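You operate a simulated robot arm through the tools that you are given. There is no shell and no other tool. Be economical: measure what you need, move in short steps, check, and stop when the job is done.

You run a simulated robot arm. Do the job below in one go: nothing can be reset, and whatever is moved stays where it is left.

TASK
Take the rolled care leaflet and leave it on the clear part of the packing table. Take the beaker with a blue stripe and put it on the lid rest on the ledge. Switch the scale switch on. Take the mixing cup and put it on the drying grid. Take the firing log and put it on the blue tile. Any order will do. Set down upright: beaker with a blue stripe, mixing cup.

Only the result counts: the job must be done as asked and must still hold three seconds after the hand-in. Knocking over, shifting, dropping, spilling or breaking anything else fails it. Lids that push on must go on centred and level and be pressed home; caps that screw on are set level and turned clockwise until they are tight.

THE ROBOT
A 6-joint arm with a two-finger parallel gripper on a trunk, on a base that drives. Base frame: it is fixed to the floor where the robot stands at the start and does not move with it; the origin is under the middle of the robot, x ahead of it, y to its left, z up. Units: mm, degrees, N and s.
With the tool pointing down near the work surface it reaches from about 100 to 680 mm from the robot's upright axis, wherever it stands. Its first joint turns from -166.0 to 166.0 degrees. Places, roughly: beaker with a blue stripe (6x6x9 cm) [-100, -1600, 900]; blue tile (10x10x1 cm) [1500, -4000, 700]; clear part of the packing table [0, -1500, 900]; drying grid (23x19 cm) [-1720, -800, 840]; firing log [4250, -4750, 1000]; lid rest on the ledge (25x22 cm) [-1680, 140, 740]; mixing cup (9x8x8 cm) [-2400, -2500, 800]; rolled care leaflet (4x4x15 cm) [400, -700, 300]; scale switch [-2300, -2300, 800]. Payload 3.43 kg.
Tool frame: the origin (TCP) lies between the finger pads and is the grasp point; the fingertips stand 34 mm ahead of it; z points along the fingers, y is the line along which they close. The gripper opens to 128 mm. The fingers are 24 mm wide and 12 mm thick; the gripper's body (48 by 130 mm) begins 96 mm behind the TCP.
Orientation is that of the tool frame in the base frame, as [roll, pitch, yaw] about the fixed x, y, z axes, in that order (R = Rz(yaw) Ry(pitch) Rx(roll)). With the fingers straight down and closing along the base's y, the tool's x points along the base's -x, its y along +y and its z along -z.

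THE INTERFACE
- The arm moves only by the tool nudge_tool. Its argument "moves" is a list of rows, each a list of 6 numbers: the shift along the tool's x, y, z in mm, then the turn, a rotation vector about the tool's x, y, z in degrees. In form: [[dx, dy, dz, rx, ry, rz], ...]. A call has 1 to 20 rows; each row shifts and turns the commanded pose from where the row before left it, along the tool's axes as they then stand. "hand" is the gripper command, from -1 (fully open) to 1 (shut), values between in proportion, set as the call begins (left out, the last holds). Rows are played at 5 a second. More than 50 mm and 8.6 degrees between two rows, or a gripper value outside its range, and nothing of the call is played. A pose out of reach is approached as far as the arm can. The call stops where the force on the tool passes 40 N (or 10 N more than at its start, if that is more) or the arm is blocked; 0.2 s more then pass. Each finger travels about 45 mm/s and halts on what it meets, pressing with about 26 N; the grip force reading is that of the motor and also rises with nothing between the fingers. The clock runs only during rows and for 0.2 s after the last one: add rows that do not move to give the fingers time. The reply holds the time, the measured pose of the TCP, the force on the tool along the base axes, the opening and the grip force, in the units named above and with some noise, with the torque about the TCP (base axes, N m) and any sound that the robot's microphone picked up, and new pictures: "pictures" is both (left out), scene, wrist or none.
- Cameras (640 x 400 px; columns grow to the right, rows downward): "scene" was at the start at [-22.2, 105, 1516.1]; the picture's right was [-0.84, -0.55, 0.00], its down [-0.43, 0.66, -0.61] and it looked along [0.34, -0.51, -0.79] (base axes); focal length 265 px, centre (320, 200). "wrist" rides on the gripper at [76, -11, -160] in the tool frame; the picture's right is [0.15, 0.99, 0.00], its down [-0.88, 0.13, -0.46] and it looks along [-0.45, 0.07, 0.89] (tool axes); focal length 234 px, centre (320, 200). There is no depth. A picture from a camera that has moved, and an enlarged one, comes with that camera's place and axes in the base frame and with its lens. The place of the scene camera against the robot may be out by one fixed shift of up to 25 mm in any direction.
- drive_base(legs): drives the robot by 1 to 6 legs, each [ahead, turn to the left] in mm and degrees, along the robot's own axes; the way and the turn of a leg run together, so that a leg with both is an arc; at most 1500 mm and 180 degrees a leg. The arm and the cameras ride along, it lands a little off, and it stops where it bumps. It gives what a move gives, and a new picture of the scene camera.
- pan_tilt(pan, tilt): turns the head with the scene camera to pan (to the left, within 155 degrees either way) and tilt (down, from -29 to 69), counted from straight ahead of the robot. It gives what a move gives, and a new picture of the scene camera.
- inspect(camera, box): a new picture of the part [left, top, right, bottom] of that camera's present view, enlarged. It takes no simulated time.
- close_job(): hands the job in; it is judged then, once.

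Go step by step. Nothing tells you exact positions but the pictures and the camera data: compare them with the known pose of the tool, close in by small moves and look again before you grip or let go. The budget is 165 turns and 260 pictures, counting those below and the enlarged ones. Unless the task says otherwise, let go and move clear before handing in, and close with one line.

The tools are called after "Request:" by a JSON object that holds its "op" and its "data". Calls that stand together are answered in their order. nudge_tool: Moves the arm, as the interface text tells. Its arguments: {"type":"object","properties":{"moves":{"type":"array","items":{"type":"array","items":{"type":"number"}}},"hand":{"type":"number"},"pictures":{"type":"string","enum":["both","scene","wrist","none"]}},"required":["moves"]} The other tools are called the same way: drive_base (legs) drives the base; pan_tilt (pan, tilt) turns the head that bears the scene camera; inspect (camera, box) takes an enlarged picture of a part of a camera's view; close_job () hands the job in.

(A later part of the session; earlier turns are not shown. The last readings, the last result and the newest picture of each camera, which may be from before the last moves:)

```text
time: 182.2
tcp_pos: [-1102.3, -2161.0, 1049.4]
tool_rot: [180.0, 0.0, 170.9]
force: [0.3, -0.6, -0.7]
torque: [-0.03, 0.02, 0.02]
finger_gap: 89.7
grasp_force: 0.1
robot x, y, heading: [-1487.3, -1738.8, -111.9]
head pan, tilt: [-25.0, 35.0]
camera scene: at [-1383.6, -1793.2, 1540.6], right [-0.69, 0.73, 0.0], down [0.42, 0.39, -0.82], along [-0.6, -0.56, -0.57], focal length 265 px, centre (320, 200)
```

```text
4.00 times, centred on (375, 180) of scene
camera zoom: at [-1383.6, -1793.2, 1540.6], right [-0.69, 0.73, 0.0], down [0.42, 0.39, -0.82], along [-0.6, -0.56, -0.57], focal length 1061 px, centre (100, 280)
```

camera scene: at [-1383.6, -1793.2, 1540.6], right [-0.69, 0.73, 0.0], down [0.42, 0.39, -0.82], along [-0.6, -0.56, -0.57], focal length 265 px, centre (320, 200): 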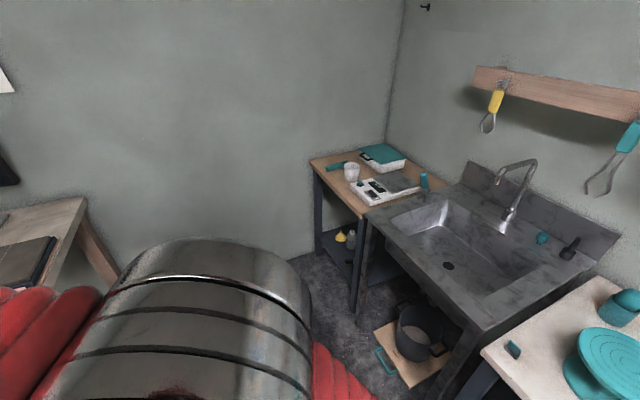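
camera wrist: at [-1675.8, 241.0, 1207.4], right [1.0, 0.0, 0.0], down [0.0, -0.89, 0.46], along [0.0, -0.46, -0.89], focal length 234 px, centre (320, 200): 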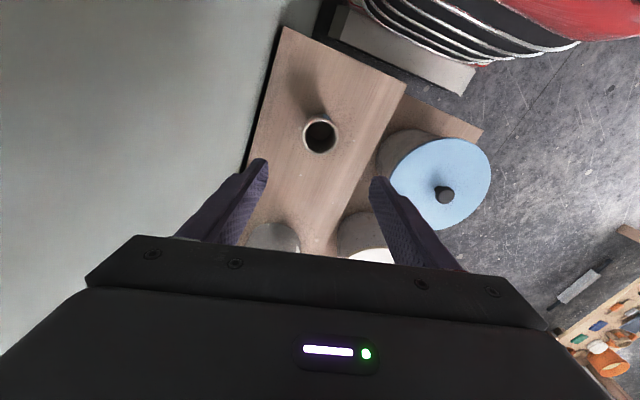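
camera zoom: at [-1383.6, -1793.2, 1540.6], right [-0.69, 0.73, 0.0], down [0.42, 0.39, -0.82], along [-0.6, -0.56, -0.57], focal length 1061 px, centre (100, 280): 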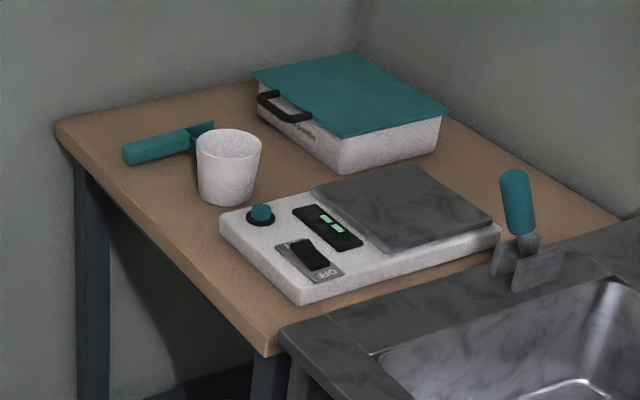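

I see the scale with its rocker at OFF, and the white mixing cup beside a scoop. First I'll swing the arm forward so it stays off the bench on the left.

Request:
{"op": "nudge_tool", "data": {"moves": [[46.5, -10.9, 0, 0, 0, 6.7], [44.9, -16.3, 0, 0, 0, 6.7], [42.7, -21.3, 0, 0, 0, 6.7], [39.9, -26.2, 0, 0, 0, 6.7], [36.6, -30.6, 0, 0, 0, 6.7], [32.7, -34.8, 0, 0, 0, 6.7], [28.5, -38.3, 0, 0, 0, 6.7], [23.8, -41.4, 0, 0, 0, 6.7], [18.8, -43.9, 0, 0, 0, 6.7], [13.5, -45.7, 0, 0, 0, 6.7], [8.1, -47, 0, 0, 0, 6.7], [2.5, -47.6, 0, 0, 0, 6.7], [0, 0, 0, 0, 0, 0]], "pictures": "none"}}

Request:
{"op": "drive_base", "data": {"legs": [[820, 0]]}}

```text
time: 185.0
tcp_pos: [-1674.2, -2202.2, 1049.0]
tool_rot: [-180.0, -0.1, 90.4]
force: [-0.5, -0.1, -0.4]
torque: [-0.03, 0.0, 0.01]
finger_gap: 89.8
grasp_force: 0.2
robot x, y, heading: [-1483.7, -1737.3, -111.9]
head pan, tilt: [-25.0, 35.0]
```

```text
time: 190.6
tcp_pos: [-1970.5, -2956.0, 1049.7]
tool_rot: [-180.0, 0.0, 90.8]
force: [-1.0, 0.1, 0.2]
torque: [0.04, -0.01, 0.01]
finger_gap: 89.9
grasp_force: 0.0
robot x, y, heading: [-1785.5, -2492.5, -111.3]
head pan, tilt: [-25.0, 35.0]
camera scene: at [-1682.8, -2546.4, 1540.6], right [-0.69, 0.73, 0.0], down [0.42, 0.39, -0.82], along [-0.59, -0.56, -0.57], focal length 265 px, centre (320, 200)
```

scene: 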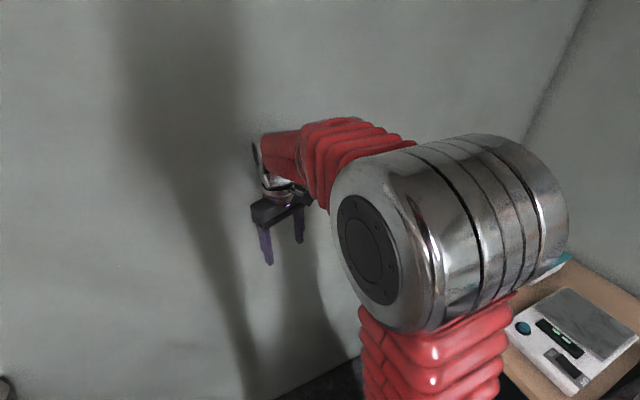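

Request:
{"op": "drive_base", "data": {"legs": [[-40, 0], [0, -30]]}}

Request:
{"op": "drive_base", "data": {"legs": [[0, -30], [0, -29]]}}

Request:
{"op": "pan_tilt", "data": {"pan": 20, "tilt": 45}}

```text
time: 193.6
tcp_pos: [-2160.6, -2760.8, 1049.6]
tool_rot: [-179.9, 0.0, 60.6]
force: [0.6, 0.9, 0.6]
torque: [0.01, -0.03, 0.01]
finger_gap: 89.6
grasp_force: 0.1
robot x, y, heading: [-1756.4, -2469.2, -141.9]
head pan, tilt: [-25.0, 35.0]
camera scene: at [-1701.2, -2565.9, 1540.6], right [-0.23, 0.97, 0.0], down [0.56, 0.13, -0.82], along [-0.8, -0.19, -0.57], focal length 265 px, centre (320, 200)
```

scene: 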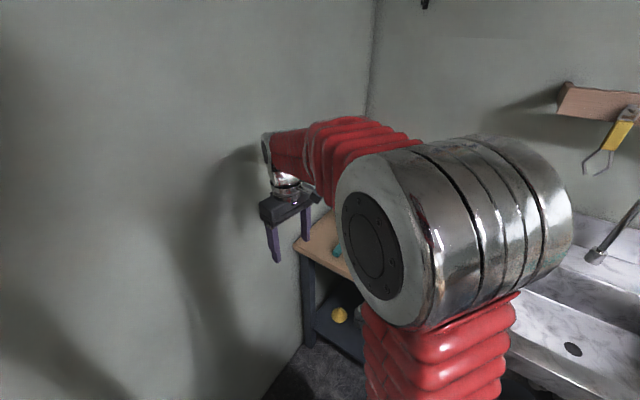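

```text
time: 198.1
tcp_pos: [-2215.2, -2268.4, 1049.2]
tool_rot: [-180.0, 0.0, 1.1]
force: [-0.6, -0.2, -0.4]
torque: [0.01, -0.02, -0.02]
finger_gap: 89.6
grasp_force: 0.0
robot x, y, heading: [-1773.9, -2506.5, 159.4]
head pan, tilt: [-25.0, 35.0]
camera scene: at [-1836.0, -2600.3, 1540.6], right [0.71, 0.7, 0.0], down [0.4, -0.41, -0.82], along [-0.57, 0.58, -0.57], focal length 265 px, centre (320, 200)
```

scene: 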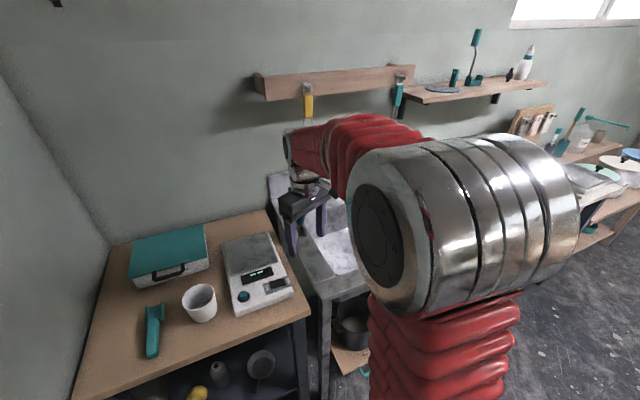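

```text
time: 199.2
tcp_pos: [-2214.3, -2269.7, 1050.6]
tool_rot: [180.0, 0.0, 1.1]
force: [0.8, -0.5, 0.0]
torque: [-0.01, 0.0, 0.02]
finger_gap: 89.8
grasp_force: 0.0
robot x, y, heading: [-1770.3, -2504.9, 159.5]
head pan, tilt: [20.0, 45.0]
camera scene: at [-1855.2, -2662.5, 1525.8], right [0.01, 1.0, 0.0], down [0.71, -0.01, -0.71], along [-0.71, 0.01, -0.71], focal length 265 px, centre (320, 200)
```

scene: 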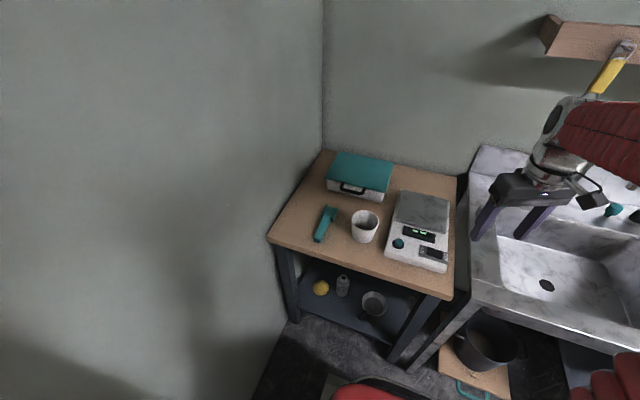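

Request:
{"op": "inspect", "data": {"camera": "scene", "box": [300, 180, 460, 280]}}

```text
4.00 times, centred on (380, 230) of scene
camera zoom: at [-1855.2, -2662.5, 1525.8], right [0.01, 1.0, 0.0], down [0.71, -0.01, -0.71], along [-0.71, 0.01, -0.71], focal length 1061 px, centre (80, 80)
```

zoom: 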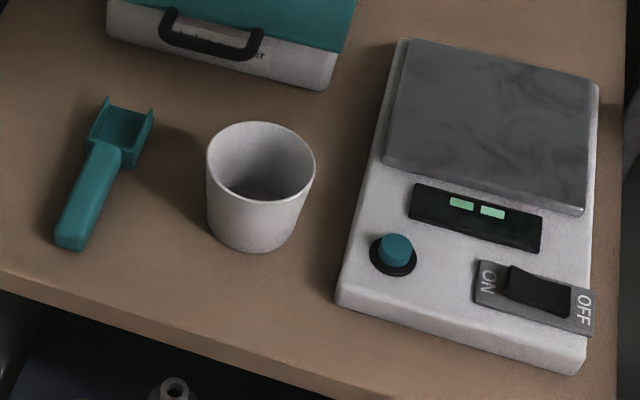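

The rocker has ON on its left end, OFF on its right; it must be pressed at the ON end. I'll close the fingers and bring them over it.

Request:
{"op": "nudge_tool", "data": {"moves": [[-40, 27, 0, 0, 0, 0], [-40, 30, 0, 0, 0, 0], [-8, 4, 40, 0, 0, 7.2], [0, 0, 10, 0, 0, 7.2], [0, 0, 0, 0, 0, 7.2], [0, 0, 0, 0, 0, 0], [0, 0, 0, 0, 0, 0]], "hand": 1}}

```text
time: 200.8
tcp_pos: [-2300.6, -2332.1, 998.4]
tool_rot: [-180.0, 0.1, -20.6]
force: [0.1, 0.2, 0.3]
torque: [-0.01, 0.03, 0.03]
finger_gap: 0.0
grasp_force: 26.1
robot x, y, heading: [-1772.0, -2504.6, 159.5]
head pan, tilt: [20.0, 45.0]
camera scene: at [-1855.3, -2662.5, 1525.8], right [0.01, 1.0, 0.0], down [0.71, -0.01, -0.71], along [-0.71, 0.01, -0.71], focal length 265 px, centre (320, 200)
camera wrist: at [-2226.4, -2347.9, 1159.1], right [-0.21, -0.98, 0.0], down [-0.87, 0.19, 0.46], along [-0.45, 0.1, -0.89], focal length 234 px, centre (320, 200)
```

scene: 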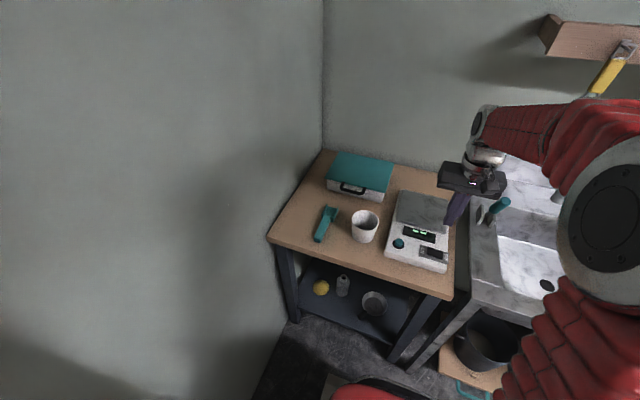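
wrist: 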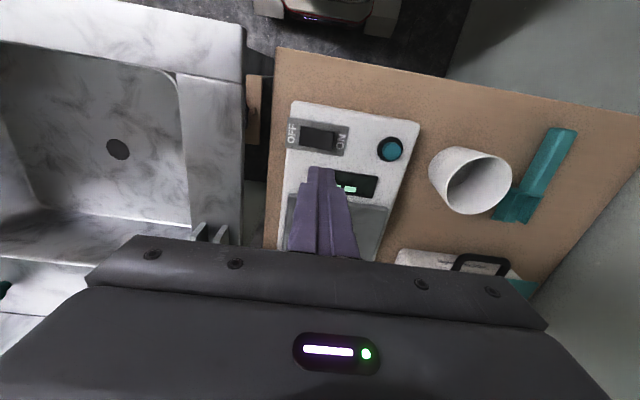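

Request:
{"op": "nudge_tool", "data": {"moves": [[16.8, 10.8, 20, 0, 0, 0], [0, 0, 25, 0, 0, 0], [0, 0, 0, 0, 0, 0]], "pictures": "wrist"}}

Request:
{"op": "inspect", "data": {"camera": "wrist", "box": [240, 60, 440, 260]}}

```text
time: 201.6
tcp_pos: [-2290.8, -2347.1, 954.6]
tool_rot: [180.0, 0.0, -20.5]
force: [0.4, -1.3, 0.0]
torque: [0.03, 0.02, 0.01]
finger_gap: 0.2
grasp_force: 25.9
robot x, y, heading: [-1768.5, -2504.4, 159.5]
head pan, tilt: [20.0, 45.0]
camera wrist: at [-2215.1, -2363.4, 1114.5], right [-0.21, -0.98, 0.0], down [-0.87, 0.19, 0.46], along [-0.45, 0.1, -0.89], focal length 234 px, centre (320, 200)
```

wrist: 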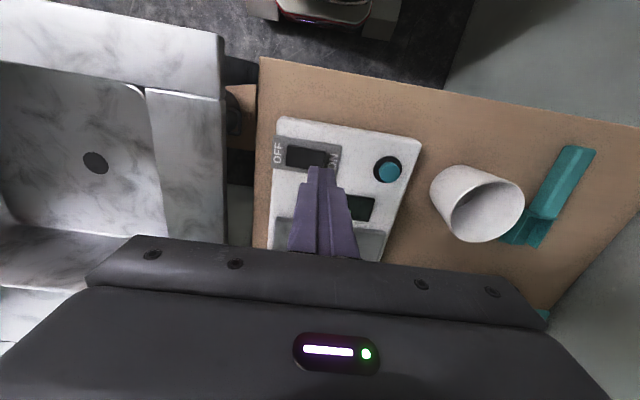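

```text
2.00 times, centred on (340, 160) of wrist
camera zoom: at [-2215.1, -2363.4, 1114.5], right [-0.21, -0.98, 0.0], down [-0.87, 0.19, 0.46], along [-0.45, 0.1, -0.89], focal length 468 px, centre (280, 280)
```

zoom: 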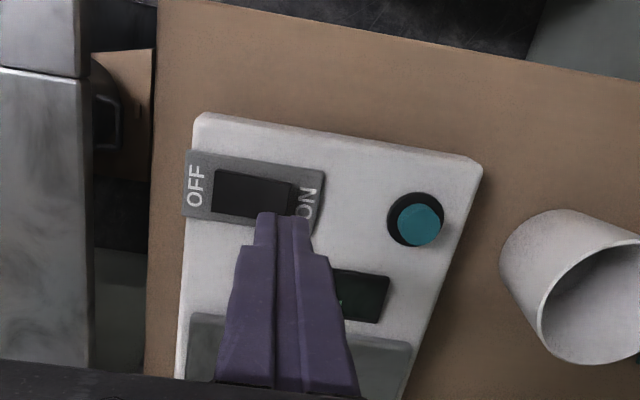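

Request:
{"op": "nudge_tool", "data": {"moves": [[6, 3, 15, 0, 0, 0], [0, 0, 12, 0, 0, 0], [0, 0, 0, 0, 0, 0]], "pictures": "none"}}

Request:
{"op": "inspect", "data": {"camera": "wrist", "box": [240, 60, 440, 260]}}

```text
time: 202.4
tcp_pos: [-2286.1, -2352.3, 928.2]
tool_rot: [180.0, 0.0, -20.5]
force: [-0.1, -0.5, 0.3]
torque: [-0.01, -0.01, 0.02]
finger_gap: 0.3
grasp_force: 26.1
robot x, y, heading: [-1775.5, -2506.3, 159.5]
head pan, tilt: [20.0, 45.0]
```

```text
2.00 times, centred on (340, 160) of wrist
camera zoom: at [-2209.8, -2368.8, 1088.1], right [-0.21, -0.98, 0.0], down [-0.87, 0.19, 0.46], along [-0.45, 0.1, -0.89], focal length 468 px, centre (280, 280)
```

zoom: 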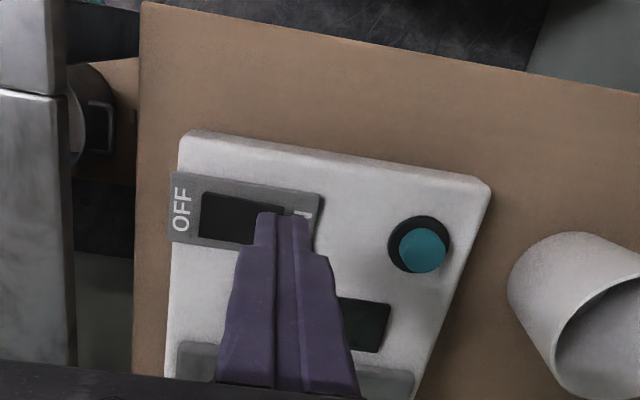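

Request:
{"op": "nudge_tool", "data": {"moves": [[0, 0, 3, 0, 0, 0], [0, 0, 3, 0, 0, 0], [0, 0, 2, 0, 0, 0], [0, 0, 2, 0, 0, 0], [0, 0, 2, 0, 0, 0], [0, 0, 0, 0, 0, 0]], "pictures": "none"}}

Request:
{"op": "inspect", "data": {"camera": "wrist", "box": [240, 60, 440, 260]}}

```text
time: 203.8
tcp_pos: [-2283.7, -2353.1, 916.6]
tool_rot: [180.0, 0.1, -20.5]
force: [0.5, 0.2, 0.3]
torque: [0.0, 0.02, 0.0]
finger_gap: 0.0
grasp_force: 26.2
robot x, y, heading: [-1768.1, -2506.7, 159.6]
head pan, tilt: [20.0, 45.0]
```

```text
2.00 times, centred on (340, 160) of wrist
camera zoom: at [-2210.0, -2368.7, 1075.8], right [-0.21, -0.98, 0.0], down [-0.87, 0.19, 0.46], along [-0.45, 0.1, -0.89], focal length 468 px, centre (280, 280)
```

zoom: 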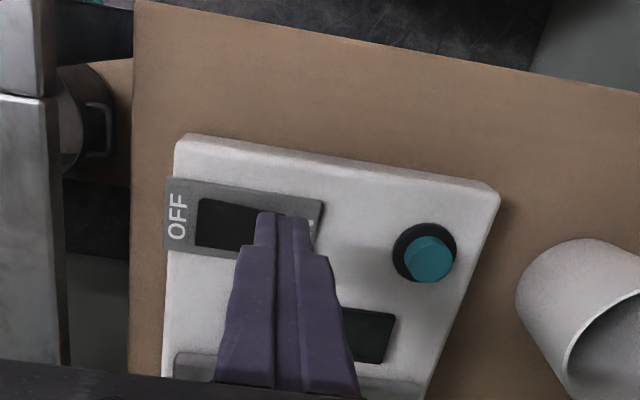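

Request:
{"op": "nudge_tool", "data": {"moves": [[0, 0, 2, 0, 0, 0], [0, 0, 2, 0, 0, 0], [0, 0, 2, 0, 0, 0], [0, 0, 0, 0, 0, 0]], "pictures": "none"}}

Request:
{"op": "nudge_tool", "data": {"moves": [[0, 0, 2, 0, 0, 0], [0, 0, 2, 0, 0, 0], [0, 0, 2, 0, 0, 0], [0, 0, 0, 0, 0, 0]], "pictures": "wrist"}}

```text
time: 204.8
tcp_pos: [-2284.8, -2352.4, 910.2]
tool_rot: [-179.9, 0.0, -20.5]
force: [0.4, 0.4, -0.5]
torque: [0.01, -0.01, -0.02]
finger_gap: 0.0
grasp_force: 25.9
robot x, y, heading: [-1770.0, -2504.9, 159.6]
head pan, tilt: [20.0, 45.0]
```

```text
time: 205.8
tcp_pos: [-2284.5, -2353.3, 904.6]
tool_rot: [-180.0, -0.1, -20.5]
force: [0.9, 0.5, 0.1]
torque: [0.0, 0.01, -0.01]
finger_gap: 0.0
grasp_force: 25.7
robot x, y, heading: [-1771.4, -2507.3, 159.3]
head pan, tilt: [20.0, 45.0]
camera wrist: at [-2210.1, -2368.8, 1063.9], right [-0.21, -0.98, 0.0], down [-0.87, 0.19, 0.46], along [-0.45, 0.1, -0.89], focal length 234 px, centre (320, 200)
```

wrist: 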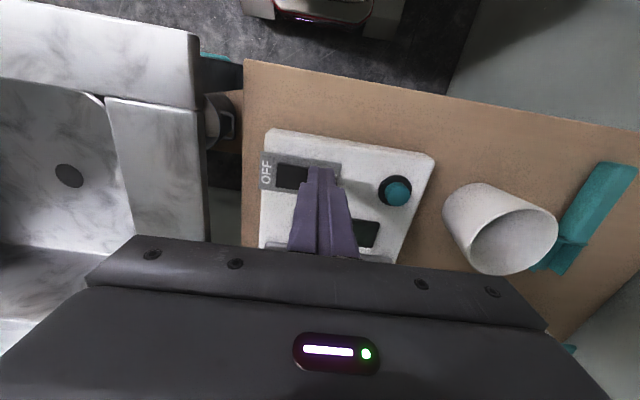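

Request:
{"op": "nudge_tool", "data": {"moves": [[0, 0, 2, 0, 0, 0], [0, 0, 2, 0, 0, 0], [0, 0, 2, 0, 0, 0], [0, 0, 0, 0, 0, 0]], "pictures": "none"}}

Request:
{"op": "nudge_tool", "data": {"moves": [[0, 0, 2, 0, 0, 0], [0, 0, 2, 0, 0, 0], [0, 0, 0, 0, 0, 0]], "pictures": "wrist"}}

```text
time: 206.8
tcp_pos: [-2284.6, -2353.5, 896.7]
tool_rot: [180.0, 0.0, -20.4]
force: [0.3, 0.8, -0.4]
torque: [0.0, 0.02, -0.03]
finger_gap: 0.0
grasp_force: 26.2
robot x, y, heading: [-1770.9, -2505.9, 159.5]
head pan, tilt: [20.0, 45.0]
```

```text
time: 207.6
tcp_pos: [-2285.2, -2352.3, 894.1]
tool_rot: [-180.0, 0.0, -20.5]
force: [0.2, 0.5, 0.9]
torque: [-0.01, -0.01, 0.02]
finger_gap: 0.0
grasp_force: 26.0
robot x, y, heading: [-1770.4, -2504.0, 159.3]
head pan, tilt: [20.0, 45.0]
camera wrist: at [-2210.1, -2368.6, 1053.5], right [-0.21, -0.98, 0.0], down [-0.87, 0.19, 0.46], along [-0.45, 0.1, -0.89], focal length 234 px, centre (320, 200)
```

wrist: 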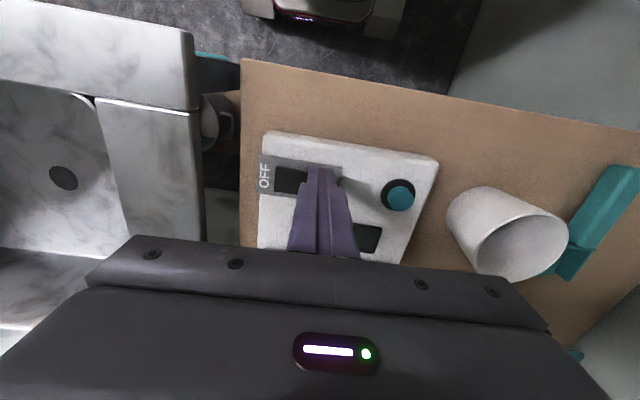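

Request:
{"op": "nudge_tool", "data": {"moves": [[0, 0, 2, 0, 0, 0], [0, 0, 2, 0, 0, 0], [0, 0, 2, 0, 0, 0], [0, 0, 0, 0, 0, 0]], "pictures": "none"}}

Request:
{"op": "nudge_tool", "data": {"moves": [[0, 0, 1.5, 0, 0, 0], [0, 0, 1.5, 0, 0, 0], [0, 0, 1.5, 0, 0, 0], [0, 0, 0, 0, 0, 0]], "pictures": "wrist"}}

```text
time: 208.6
tcp_pos: [-2284.3, -2352.2, 888.5]
tool_rot: [-179.9, 0.0, -20.5]
force: [-0.5, 0.0, -0.8]
torque: [0.01, 0.01, -0.01]
finger_gap: 0.1
grasp_force: 26.3
robot x, y, heading: [-1771.1, -2502.3, 159.4]
head pan, tilt: [20.0, 45.0]
```

```text
time: 209.6
tcp_pos: [-2284.8, -2353.5, 883.8]
tool_rot: [180.0, 0.0, -20.5]
force: [0.2, 0.7, 0.3]
torque: [-0.01, 0.02, -0.01]
finger_gap: 0.0
grasp_force: 26.1
robot x, y, heading: [-1770.7, -2501.1, 159.7]
head pan, tilt: [20.0, 45.0]
camera wrist: at [-2210.1, -2368.6, 1043.4], right [-0.21, -0.98, 0.0], down [-0.87, 0.19, 0.46], along [-0.45, 0.1, -0.89], focal length 234 px, centre (320, 200)
```

wrist: 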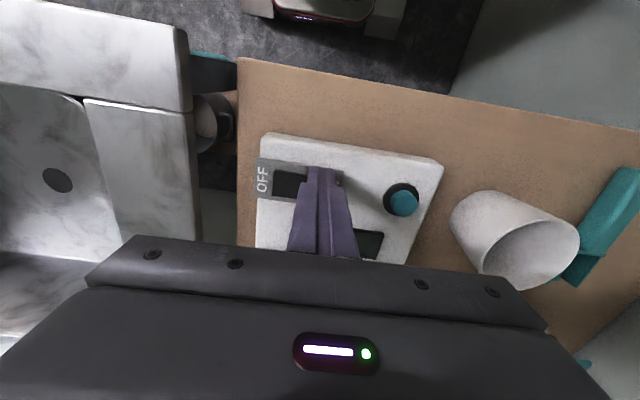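

Request:
{"op": "inspect", "data": {"camera": "wrist", "box": [240, 120, 400, 220]}}

```text
4.00 times, centred on (320, 170) of wrist
camera zoom: at [-2210.1, -2368.6, 1043.4], right [-0.21, -0.98, 0.0], down [-0.87, 0.19, 0.46], along [-0.45, 0.1, -0.89], focal length 937 px, centre (320, 320)
```

zoom: 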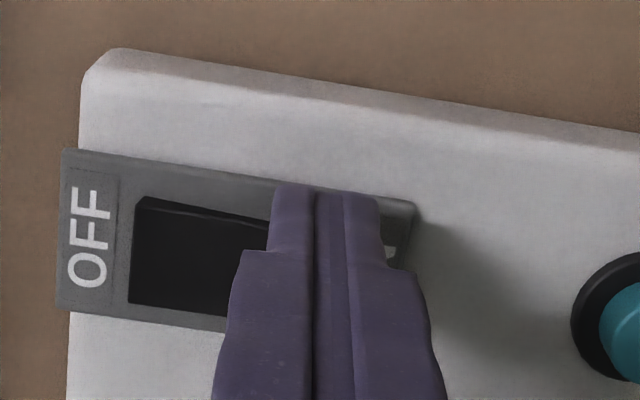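

I estimate the scale's top at z≈827; the tip would land about 21 mm short of the rocker's centre line, so I shift it and go on.

Request:
{"op": "nudge_tool", "data": {"moves": [[-21, 4, 0, 0, 0, 0], [0, 0, 4, 0, 0, 0], [0, 0, 0, 0, 0, 0]], "pictures": "none"}}

Request:
{"op": "inspect", "data": {"camera": "wrist", "box": [240, 120, 400, 220]}}

```text
time: 210.4
tcp_pos: [-2305.1, -2348.4, 880.1]
tool_rot: [180.0, 0.0, -20.5]
force: [-0.3, -0.4, 1.0]
torque: [0.0, 0.03, 0.01]
finger_gap: 0.0
grasp_force: 26.0
robot x, y, heading: [-1768.9, -2505.5, 159.2]
head pan, tilt: [20.0, 45.0]
```

```text
4.00 times, centred on (320, 170) of wrist
camera zoom: at [-2231.1, -2365.4, 1039.5], right [-0.21, -0.98, 0.0], down [-0.87, 0.19, 0.46], along [-0.45, 0.1, -0.89], focal length 937 px, centre (320, 320)
```

zoom: 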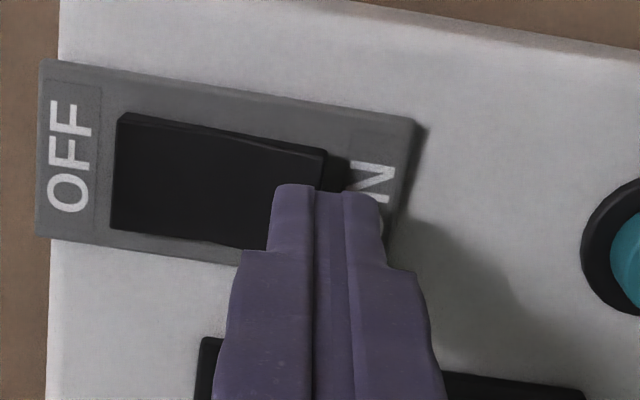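

Request:
{"op": "nudge_tool", "data": {"moves": [[0, 0, 3, 0, 0, 0], [0, 0, 2, 0, 0, 0], [0, 0, 2, 0, 0, 0], [0, 0, 2, 0, 0, 0], [0, 0, 0, 0, 0, 0]], "pictures": "none"}}

Request:
{"op": "inspect", "data": {"camera": "wrist", "box": [240, 120, 400, 220]}}

```text
time: 211.3
tcp_pos: [-2305.9, -2349.7, 875.7]
tool_rot: [-179.9, 0.2, -20.5]
force: [6.9, -2.1, 9.0]
torque: [-0.02, -0.33, -0.06]
finger_gap: 0.0
grasp_force: 26.3
robot x, y, heading: [-1767.0, -2506.6, 159.7]
head pan, tilt: [20.0, 45.0]
stopped in row 4: the force on the tool passed its limit at 44 N (the readings are from after the stop); the commanded pose is now the measured one
```

```text
4.00 times, centred on (320, 170) of wrist
camera zoom: at [-2230.7, -2365.2, 1035.3], right [-0.21, -0.98, 0.0], down [-0.87, 0.19, 0.46], along [-0.45, 0.1, -0.89], focal length 937 px, centre (320, 320)
```

zoom: 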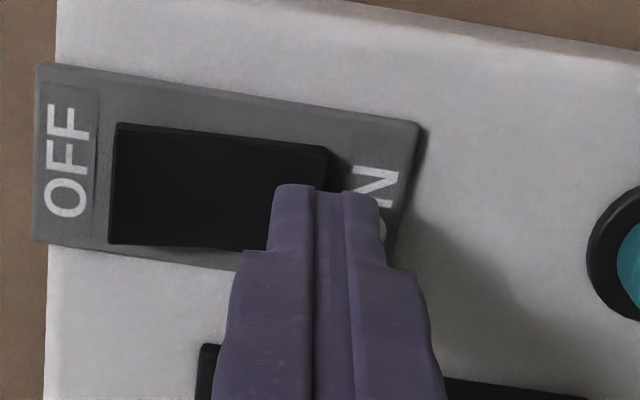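

Request:
{"op": "nudge_tool", "data": {"moves": [[0, 0, -20, 0, 0, 0], [25, 0, -40, 0, 0, 0], [30, 0, -30, 0, 0, 0], [0, 0, 0, 0, 0, 0]], "pictures": "none"}}

Request:
{"op": "inspect", "data": {"camera": "wrist", "box": [240, 60, 440, 190]}}

Request:
{"op": "inspect", "data": {"camera": "scene", "box": [370, 200, 470, 280]}}

```text
time: 212.3
tcp_pos: [-2255.1, -2368.1, 966.2]
tool_rot: [179.9, 0.2, -20.5]
force: [0.0, -0.1, -0.1]
torque: [0.01, 0.01, 0.03]
finger_gap: 0.0
grasp_force: 25.6
robot x, y, heading: [-1771.4, -2506.4, 159.7]
head pan, tilt: [20.0, 45.0]
```

```text
3.08 times, centred on (340, 125) of wrist
camera zoom: at [-2179.2, -2384.4, 1124.9], right [-0.21, -0.98, 0.0], down [-0.87, 0.19, 0.46], along [-0.45, 0.1, -0.89], focal length 720 px, centre (258, 431)
```

zoom: 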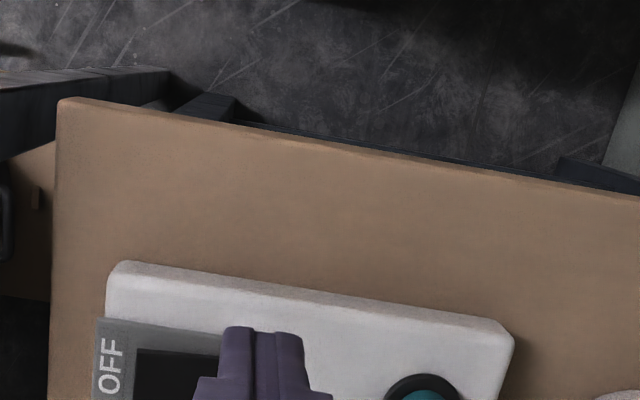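

```text
5.00 times, centred on (420, 240) of scene
camera zoom: at [-1855.2, -2662.5, 1525.8], right [0.01, 1.0, 0.0], down [0.71, -0.01, -0.71], along [-0.71, 0.01, -0.71], focal length 1326 px, centre (-180, 0)
```

zoom: 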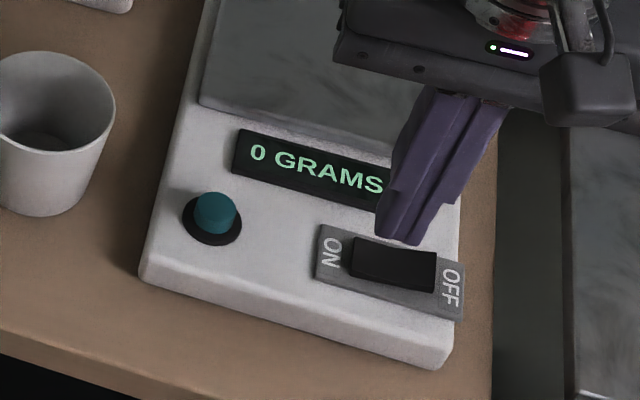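

The display now reads "0 GRAMS", so the scale is on. Next the mixing cup: open the hand and move above it.

Request:
{"op": "nudge_tool", "data": {"moves": [[0, 0, -40, 0, 0, 0], [-16, 40.6, 0, 0, 0, 0], [-16, 40.6, 0, 0, 0, 0], [-16, 40.6, 0, 0, 0, 0], [-16, 40.6, 0, 0, 0, 0], [-16, 40.6, 0, 0, 0, 0], [0, 0, 0, 0, 0, 0]], "hand": -1}}

```text
time: 213.9
tcp_pos: [-2400.3, -2529.9, 1006.0]
tool_rot: [-179.9, 0.3, -20.5]
force: [0.4, 0.5, -0.6]
torque: [-0.01, 0.0, 0.0]
finger_gap: 128.1
grasp_force: 0.0
robot x, y, heading: [-1771.3, -2507.6, 159.5]
head pan, tilt: [20.0, 45.0]
camera scene: at [-1855.3, -2662.5, 1525.8], right [0.01, 1.0, 0.0], down [0.71, -0.01, -0.71], along [-0.71, 0.01, -0.71], focal length 265 px, centre (320, 200)
camera wrist: at [-2325.3, -2546.0, 1164.6], right [-0.21, -0.98, 0.0], down [-0.87, 0.19, 0.46], along [-0.45, 0.1, -0.89], focal length 234 px, centre (320, 200)
```

scene: 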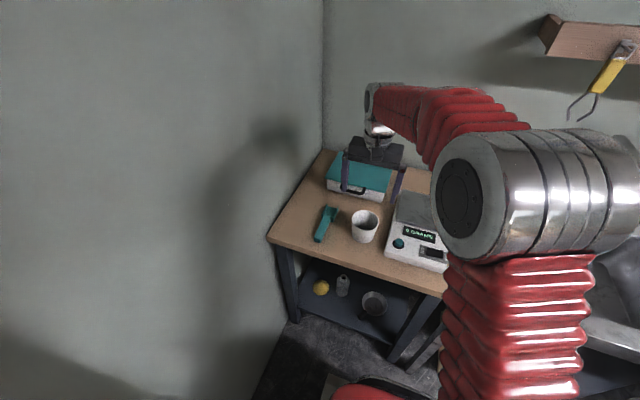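
wrist: 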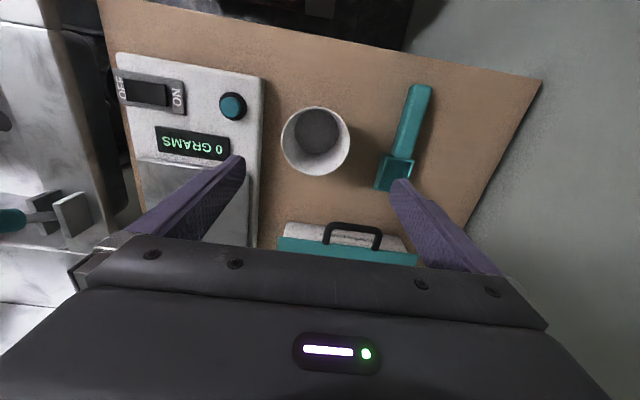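

Request:
{"op": "nudge_tool", "data": {"moves": [[10, -7, 20, 0, 0, 0], [0, 0, 30, 0, 0, 0], [0, 0, 20, 0, 0, 0], [0, 0, 0, 0, 0, 0]], "hand": -0.69, "pictures": "wrist"}}

```text
time: 214.9
tcp_pos: [-2389.2, -2526.5, 935.5]
tool_rot: [180.0, 0.2, -20.4]
force: [-0.1, -0.1, 0.4]
torque: [0.01, -0.01, 0.02]
finger_gap: 108.2
grasp_force: 0.1
robot x, y, heading: [-1768.0, -2506.6, 159.7]
head pan, tilt: [20.0, 45.0]
camera wrist: at [-2314.1, -2543.0, 1094.9], right [-0.21, -0.98, 0.0], down [-0.87, 0.19, 0.46], along [-0.45, 0.1, -0.89], focal length 234 px, centre (320, 200)
```

wrist: 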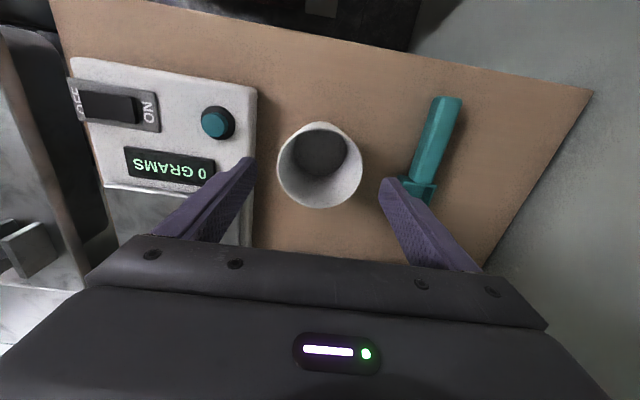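

Request:
{"op": "nudge_tool", "data": {"moves": [[0, 0, 20, 0, 0, 0], [0, 0, 15, 0, 0, 0], [0, 0, 0, 0, 0, 0]], "hand": -0.625}}

```text
time: 215.7
tcp_pos: [-2389.1, -2526.9, 899.9]
tool_rot: [179.9, 0.2, -20.5]
force: [0.8, 0.7, -0.2]
torque: [-0.01, -0.01, 0.01]
finger_gap: 103.9
grasp_force: 0.0
robot x, y, heading: [-1771.6, -2506.0, 159.5]
head pan, tilt: [20.0, 45.0]
camera scene: at [-1855.3, -2662.5, 1525.8], right [0.01, 1.0, 0.0], down [0.71, -0.01, -0.71], along [-0.71, 0.01, -0.71], focal length 265 px, centre (320, 200)
camera wrist: at [-2314.0, -2542.8, 1060.2], right [-0.21, -0.98, 0.0], down [-0.87, 0.19, 0.46], along [-0.45, 0.1, -0.89], focal length 234 px, centre (320, 200)
```

scene: 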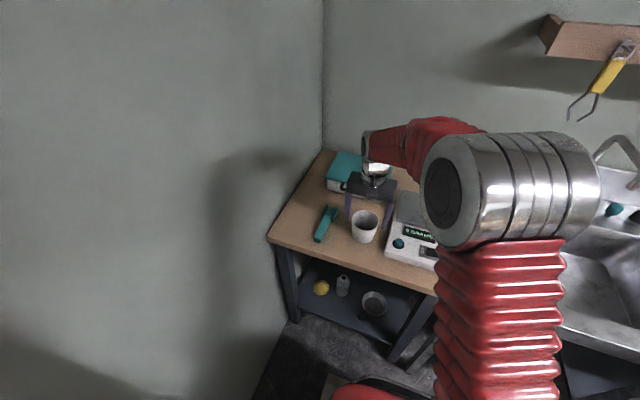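
wrist: 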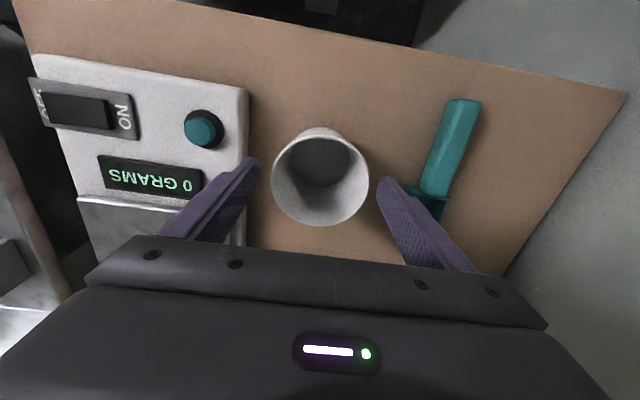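

Request:
{"op": "nudge_tool", "data": {"moves": [[0, 0, 20, 0, 0, 0], [0, 0, 20, 0, 0, 0], [0, 0, 20, 0, 0, 0], [0, 0, 0, 0, 0, 0]], "pictures": "wrist"}}

```text
time: 216.7
tcp_pos: [-2391.2, -2527.1, 840.2]
tool_rot: [-179.9, 0.2, -20.5]
force: [-0.8, -0.2, 0.3]
torque: [0.02, 0.02, -0.01]
finger_gap: 104.2
grasp_force: 0.0
robot x, y, heading: [-1772.7, -2506.8, 159.6]
head pan, tilt: [20.0, 45.0]
camera wrist: at [-2314.9, -2543.3, 1000.0], right [-0.21, -0.98, 0.0], down [-0.87, 0.19, 0.46], along [-0.45, 0.1, -0.89], focal length 234 px, centre (320, 200)
```

wrist: 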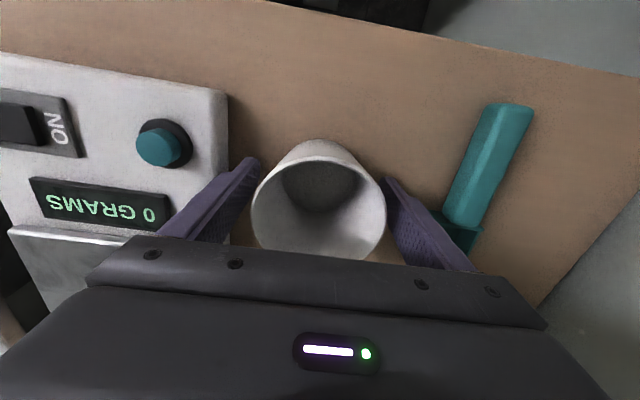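

Request:
{"op": "nudge_tool", "data": {"moves": [[7, 0, 4, 0, 0, 0], [0, 0, 0, 0, 0, 0]], "pictures": "none"}}

Request:
{"op": "nudge_tool", "data": {"moves": [[0, 0, 0, 0, 0, 0], [0, 0, 0, 0, 0, 0], [0, 0, 0, 0, 0, 0], [0, 0, 0, 0, 0, 0], [0, 0, 0, 0, 0, 0]], "hand": 1, "pictures": "wrist"}}

```text
time: 217.3
tcp_pos: [-2383.4, -2529.6, 836.7]
tool_rot: [-180.0, 0.2, -20.5]
force: [-0.2, 1.4, -0.3]
torque: [0.0, -0.01, 0.03]
finger_gap: 103.9
grasp_force: 0.0
robot x, y, heading: [-1772.6, -2504.5, 159.6]
head pan, tilt: [20.0, 45.0]
```

```text
time: 218.5
tcp_pos: [-2383.8, -2529.2, 837.3]
tool_rot: [-180.0, 0.3, -20.5]
force: [-0.3, -0.5, 2.2]
torque: [0.03, -0.02, -0.01]
finger_gap: 84.9
grasp_force: 25.9
robot x, y, heading: [-1767.8, -2507.8, 159.7]
head pan, tilt: [20.0, 45.0]
camera wrist: at [-2308.2, -2545.7, 996.3], right [-0.21, -0.98, 0.0], down [-0.87, 0.19, 0.46], along [-0.45, 0.1, -0.89], focal length 234 px, centre (320, 200)
```

wrist: 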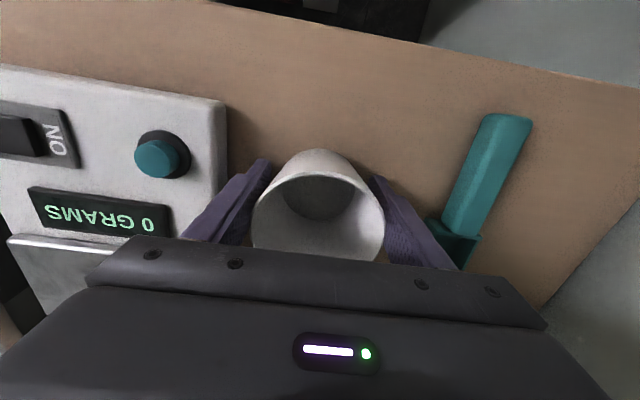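

Request:
{"op": "nudge_tool", "data": {"moves": [[0, 0, -10, 0, 0, 0], [0, 0, -15, 0, 0, 0], [0, 0, 0, 0, 0, 0]]}}

```text
time: 219.3
tcp_pos: [-2382.9, -2529.3, 860.9]
tool_rot: [180.0, 0.2, -20.4]
force: [-0.6, -0.2, -0.4]
torque: [0.0, 0.02, 0.03]
finger_gap: 84.4
grasp_force: 25.8
robot x, y, heading: [-1774.3, -2507.4, 159.4]
head pan, tilt: [20.0, 45.0]
camera scene: at [-1855.3, -2662.5, 1525.7], right [0.01, 1.0, 0.0], down [0.71, -0.01, -0.71], along [-0.71, 0.01, -0.71], focal length 265 px, centre (320, 200)
camera wrist: at [-2307.7, -2545.4, 1020.8], right [-0.21, -0.98, 0.0], down [-0.87, 0.19, 0.46], along [-0.45, 0.1, -0.89], focal length 234 px, centre (320, 200)
```

scene: 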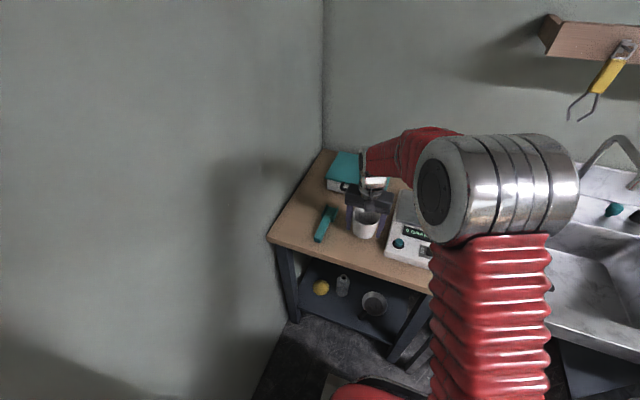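
wrist: 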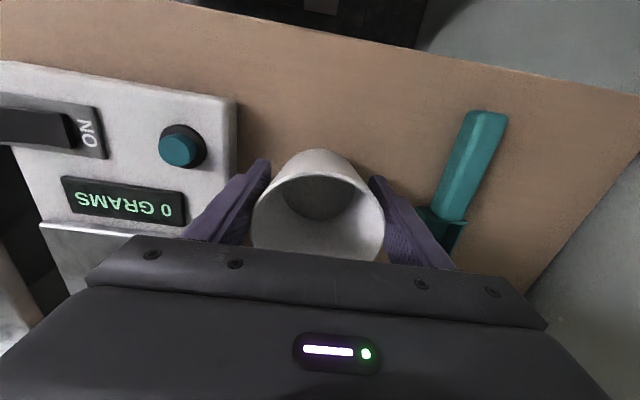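

Cup is held upright. Raise it, retract, back off, then head for the drying grid.

Request:
{"op": "nudge_tool", "data": {"moves": [[0, 0, -40, 0, 0, 0], [0, 0, -40, 0, 0, 0], [0, 0, -40, 0, 0, 0], [0, 0, -40, 0, 0, 0], [0, 0, -40, 0, 0, 0], [40, 0, 0, 0, 0, 0], [40, 0, 0, 0, 0, 0], [40, 0, 0, 0, 0, 0], [30, 0, 0, 0, 0, 0], [0, 0, 0, 0, 0, 0]], "pictures": "none"}}

Request:
{"op": "drive_base", "data": {"legs": [[-80, 0], [0, -30], [0, -30]]}}

Request:
{"op": "drive_base", "data": {"legs": [[0, -30]]}}

```text
time: 221.5
tcp_pos: [-2239.9, -2583.2, 1060.5]
tool_rot: [180.0, 0.2, -20.5]
force: [-0.2, 0.5, 0.1]
torque: [-0.02, 0.02, 0.0]
finger_gap: 84.8
grasp_force: 26.4
robot x, y, heading: [-1773.5, -2504.5, 159.6]
head pan, tilt: [20.0, 45.0]
```

```text
time: 226.8
tcp_pos: [-2000.9, -2165.6, 1060.8]
tool_rot: [-180.0, 0.2, -80.3]
force: [0.0, 0.6, -0.7]
torque: [-0.04, 0.0, -0.01]
finger_gap: 80.9
grasp_force: 25.7
robot x, y, heading: [-1728.3, -2539.0, 99.6]
head pan, tilt: [20.0, 45.0]
camera scene: at [-1915.9, -2540.6, 1525.8], right [0.87, 0.49, 0.0], down [0.35, -0.61, -0.71], along [-0.35, 0.61, -0.71], focal length 265 px, centre (320, 200)
```

scene: 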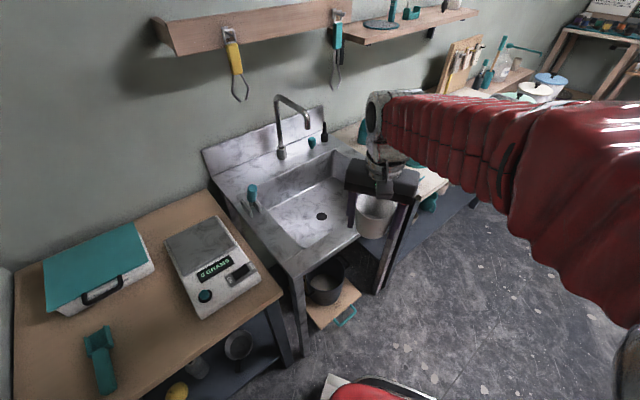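

```text
time: 229.3
tcp_pos: [-1776.2, -2077.6, 1060.3]
tool_rot: [-179.9, 0.4, -110.4]
force: [0.2, 0.2, 0.3]
torque: [-0.01, -0.03, -0.01]
finger_gap: 80.9
grasp_force: 25.8
robot x, y, heading: [-1739.4, -2534.5, 69.7]
head pan, tilt: [20.0, 45.0]
camera scene: at [-1913.6, -2440.3, 1525.8], right [1.0, 0.0, 0.0], down [0.0, -0.71, -0.71], along [0.0, 0.71, -0.71], focal length 265 px, centre (320, 200)
```

scene: 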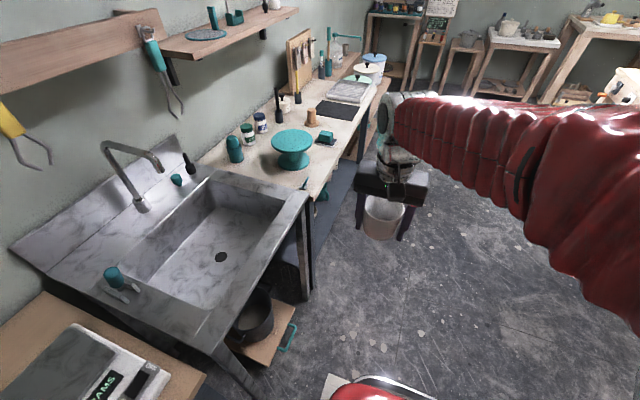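

Request:
{"op": "nudge_tool", "data": {"moves": [[0, 0, 0, 0, 0, 0]], "pictures": "wrist"}}

Request:
{"op": "inspect", "data": {"camera": "scene", "box": [320, 130, 460, 260]}}

```text
time: 229.7
tcp_pos: [-1776.4, -2077.0, 1061.9]
tool_rot: [-179.9, 0.2, -110.5]
force: [0.1, -0.3, -1.5]
torque: [0.0, -0.01, -0.04]
finger_gap: 80.7
grasp_force: 26.9
robot x, y, heading: [-1742.2, -2529.5, 69.9]
head pan, tilt: [20.0, 45.0]
camera wrist: at [-1792.6, -2152.7, 1221.0], right [-0.98, 0.21, 0.0], down [0.18, 0.87, 0.46], along [0.1, 0.45, -0.89], focal length 234 px, centre (320, 200)
```

wrist: 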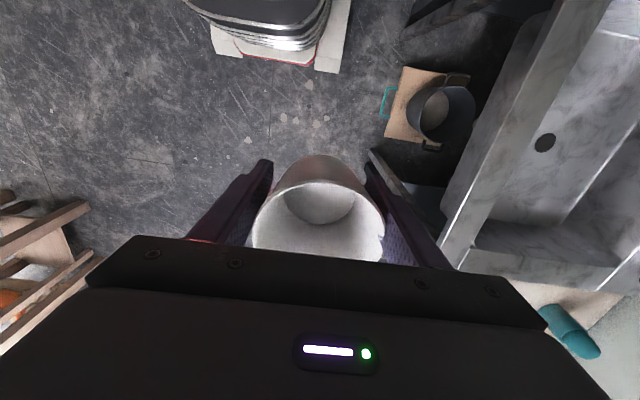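

```text
3.08 times, centred on (390, 195) of scene
camera zoom: at [-1913.5, -2440.3, 1525.8], right [1.0, 0.0, 0.0], down [0.0, -0.71, -0.71], along [0.0, 0.71, -0.71], focal length 816 px, centre (105, 215)
```

zoom: 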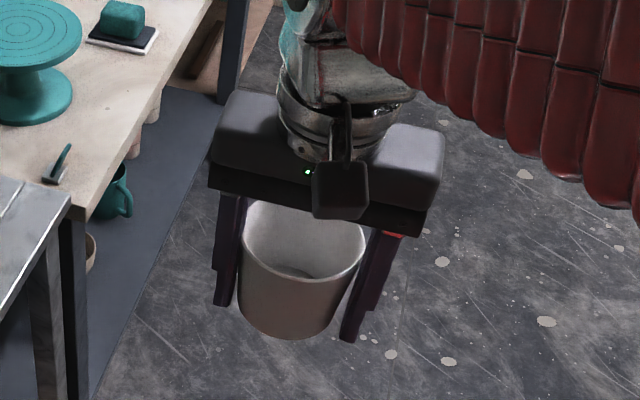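

Request:
{"op": "drive_base", "data": {"legs": [[800, 0], [828, 0]]}}

Request:
{"op": "drive_base", "data": {"legs": [[0, 30], [0, 30], [0, 30]]}}

Request:
{"op": "pan_tilt", "data": {"pan": 15, "tilt": 45}}

```text
time: 240.5
tcp_pos: [-1210.9, -550.9, 1061.1]
tool_rot: [-179.9, 0.2, -110.2]
force: [-0.2, 0.3, -0.3]
torque: [0.01, 0.0, 0.01]
finger_gap: 79.7
grasp_force: 25.7
robot x, y, heading: [-1177.6, -1001.5, 69.7]
head pan, tilt: [20.0, 45.0]
camera scene: at [-1348.0, -914.8, 1525.8], right [1.0, 0.0, 0.0], down [0.0, -0.71, -0.71], along [0.0, 0.71, -0.71], focal length 265 px, centre (320, 200)
```

scene: 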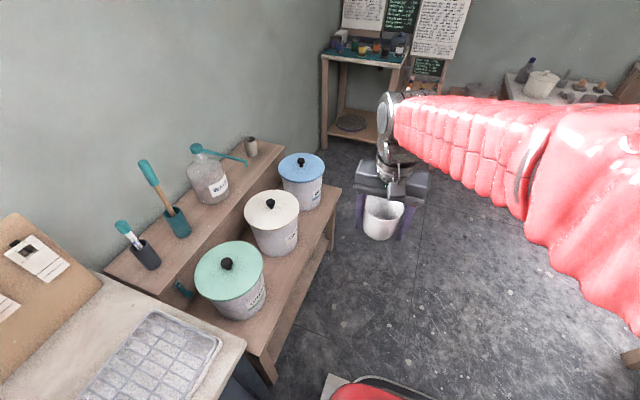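

```text
time: 247.1
tcp_pos: [-1627.7, -1041.8, 1061.5]
tool_rot: [-179.9, 0.2, -20.0]
force: [0.4, -0.7, -0.9]
torque: [-0.02, -0.03, 0.0]
finger_gap: 79.2
grasp_force: 25.9
robot x, y, heading: [-1158.3, -956.7, 159.9]
head pan, tilt: [20.0, 45.0]
camera scene: at [-1242.2, -1116.7, 1525.8], right [0.0, 1.0, 0.0], down [0.71, 0.0, -0.71], along [-0.71, 0.0, -0.71], focal length 265 px, centre (320, 200)
```

scene: 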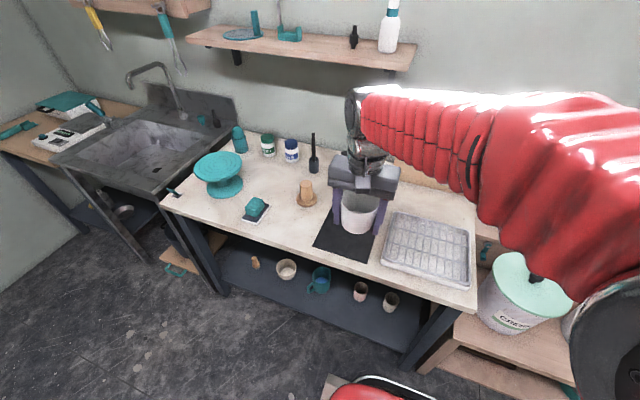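

```text
time: 247.7
tcp_pos: [-1629.2, -1042.7, 1062.9]
tool_rot: [-180.0, 0.2, -19.9]
force: [0.0, -0.4, -1.0]
torque: [-0.04, 0.02, -0.01]
finger_gap: 79.0
grasp_force: 26.0
robot x, y, heading: [-1162.5, -962.5, 159.9]
head pan, tilt: [15.0, 45.0]
camera scene: at [-1241.8, -1109.7, 1525.8], right [0.09, 1.0, 0.0], down [0.7, -0.06, -0.71], along [-0.7, 0.06, -0.71], focal length 265 px, centre (320, 200)
```

scene: 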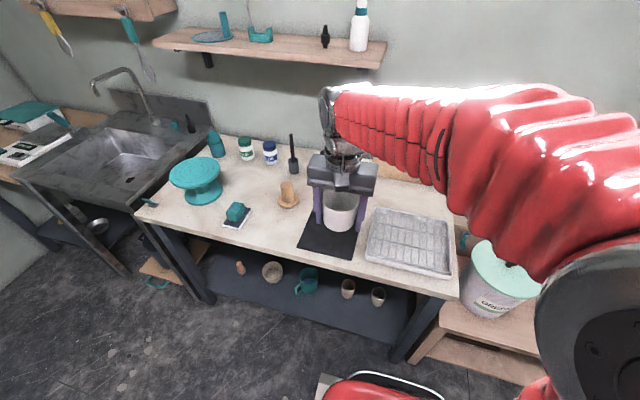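

Request:
{"op": "nudge_tool", "data": {"moves": [[-25.7, -33.7, 0, 0, 0, 0], [-25.7, -33.7, 0, 0, 0, 0], [-25.7, -33.7, 0, 0, 0, 0], [-25.7, -33.7, 0, 0, 0, 0], [-25.7, -33.7, 0, 0, 0, 0], [-25.7, -33.7, 0, 0, 0, 0], [0, 0, 0, 0, 0, 0]]}}

```text
time: 249.3
tcp_pos: [-1704.7, -800.0, 1063.4]
tool_rot: [-179.9, 0.2, -19.9]
force: [-0.1, 0.3, -0.5]
torque: [0.01, 0.02, -0.02]
finger_gap: 79.2
grasp_force: 25.8
robot x, y, heading: [-1157.5, -961.3, 159.8]
head pan, tilt: [15.0, 45.0]
camera scene: at [-1242.0, -1109.6, 1525.8], right [0.09, 1.0, 0.0], down [0.7, -0.06, -0.71], along [-0.7, 0.06, -0.71], focal length 265 px, centre (320, 200)
camera wrist: at [-1629.5, -815.7, 1222.4], right [-0.2, -0.98, 0.0], down [-0.87, 0.18, 0.46], along [-0.45, 0.09, -0.89], focal length 234 px, centre (320, 200)
```

scene: 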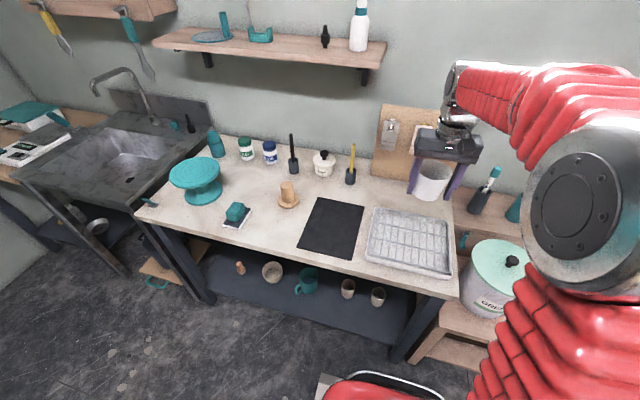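
wrist: 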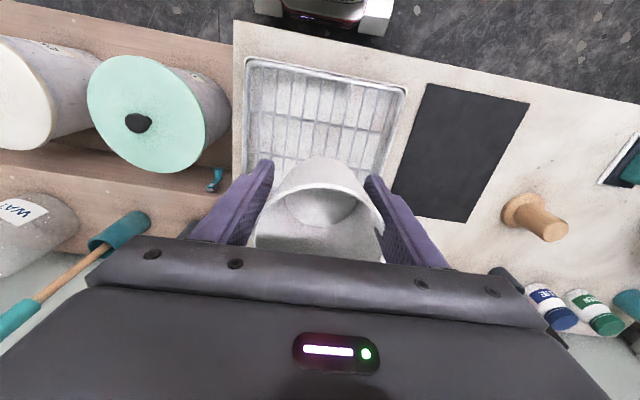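

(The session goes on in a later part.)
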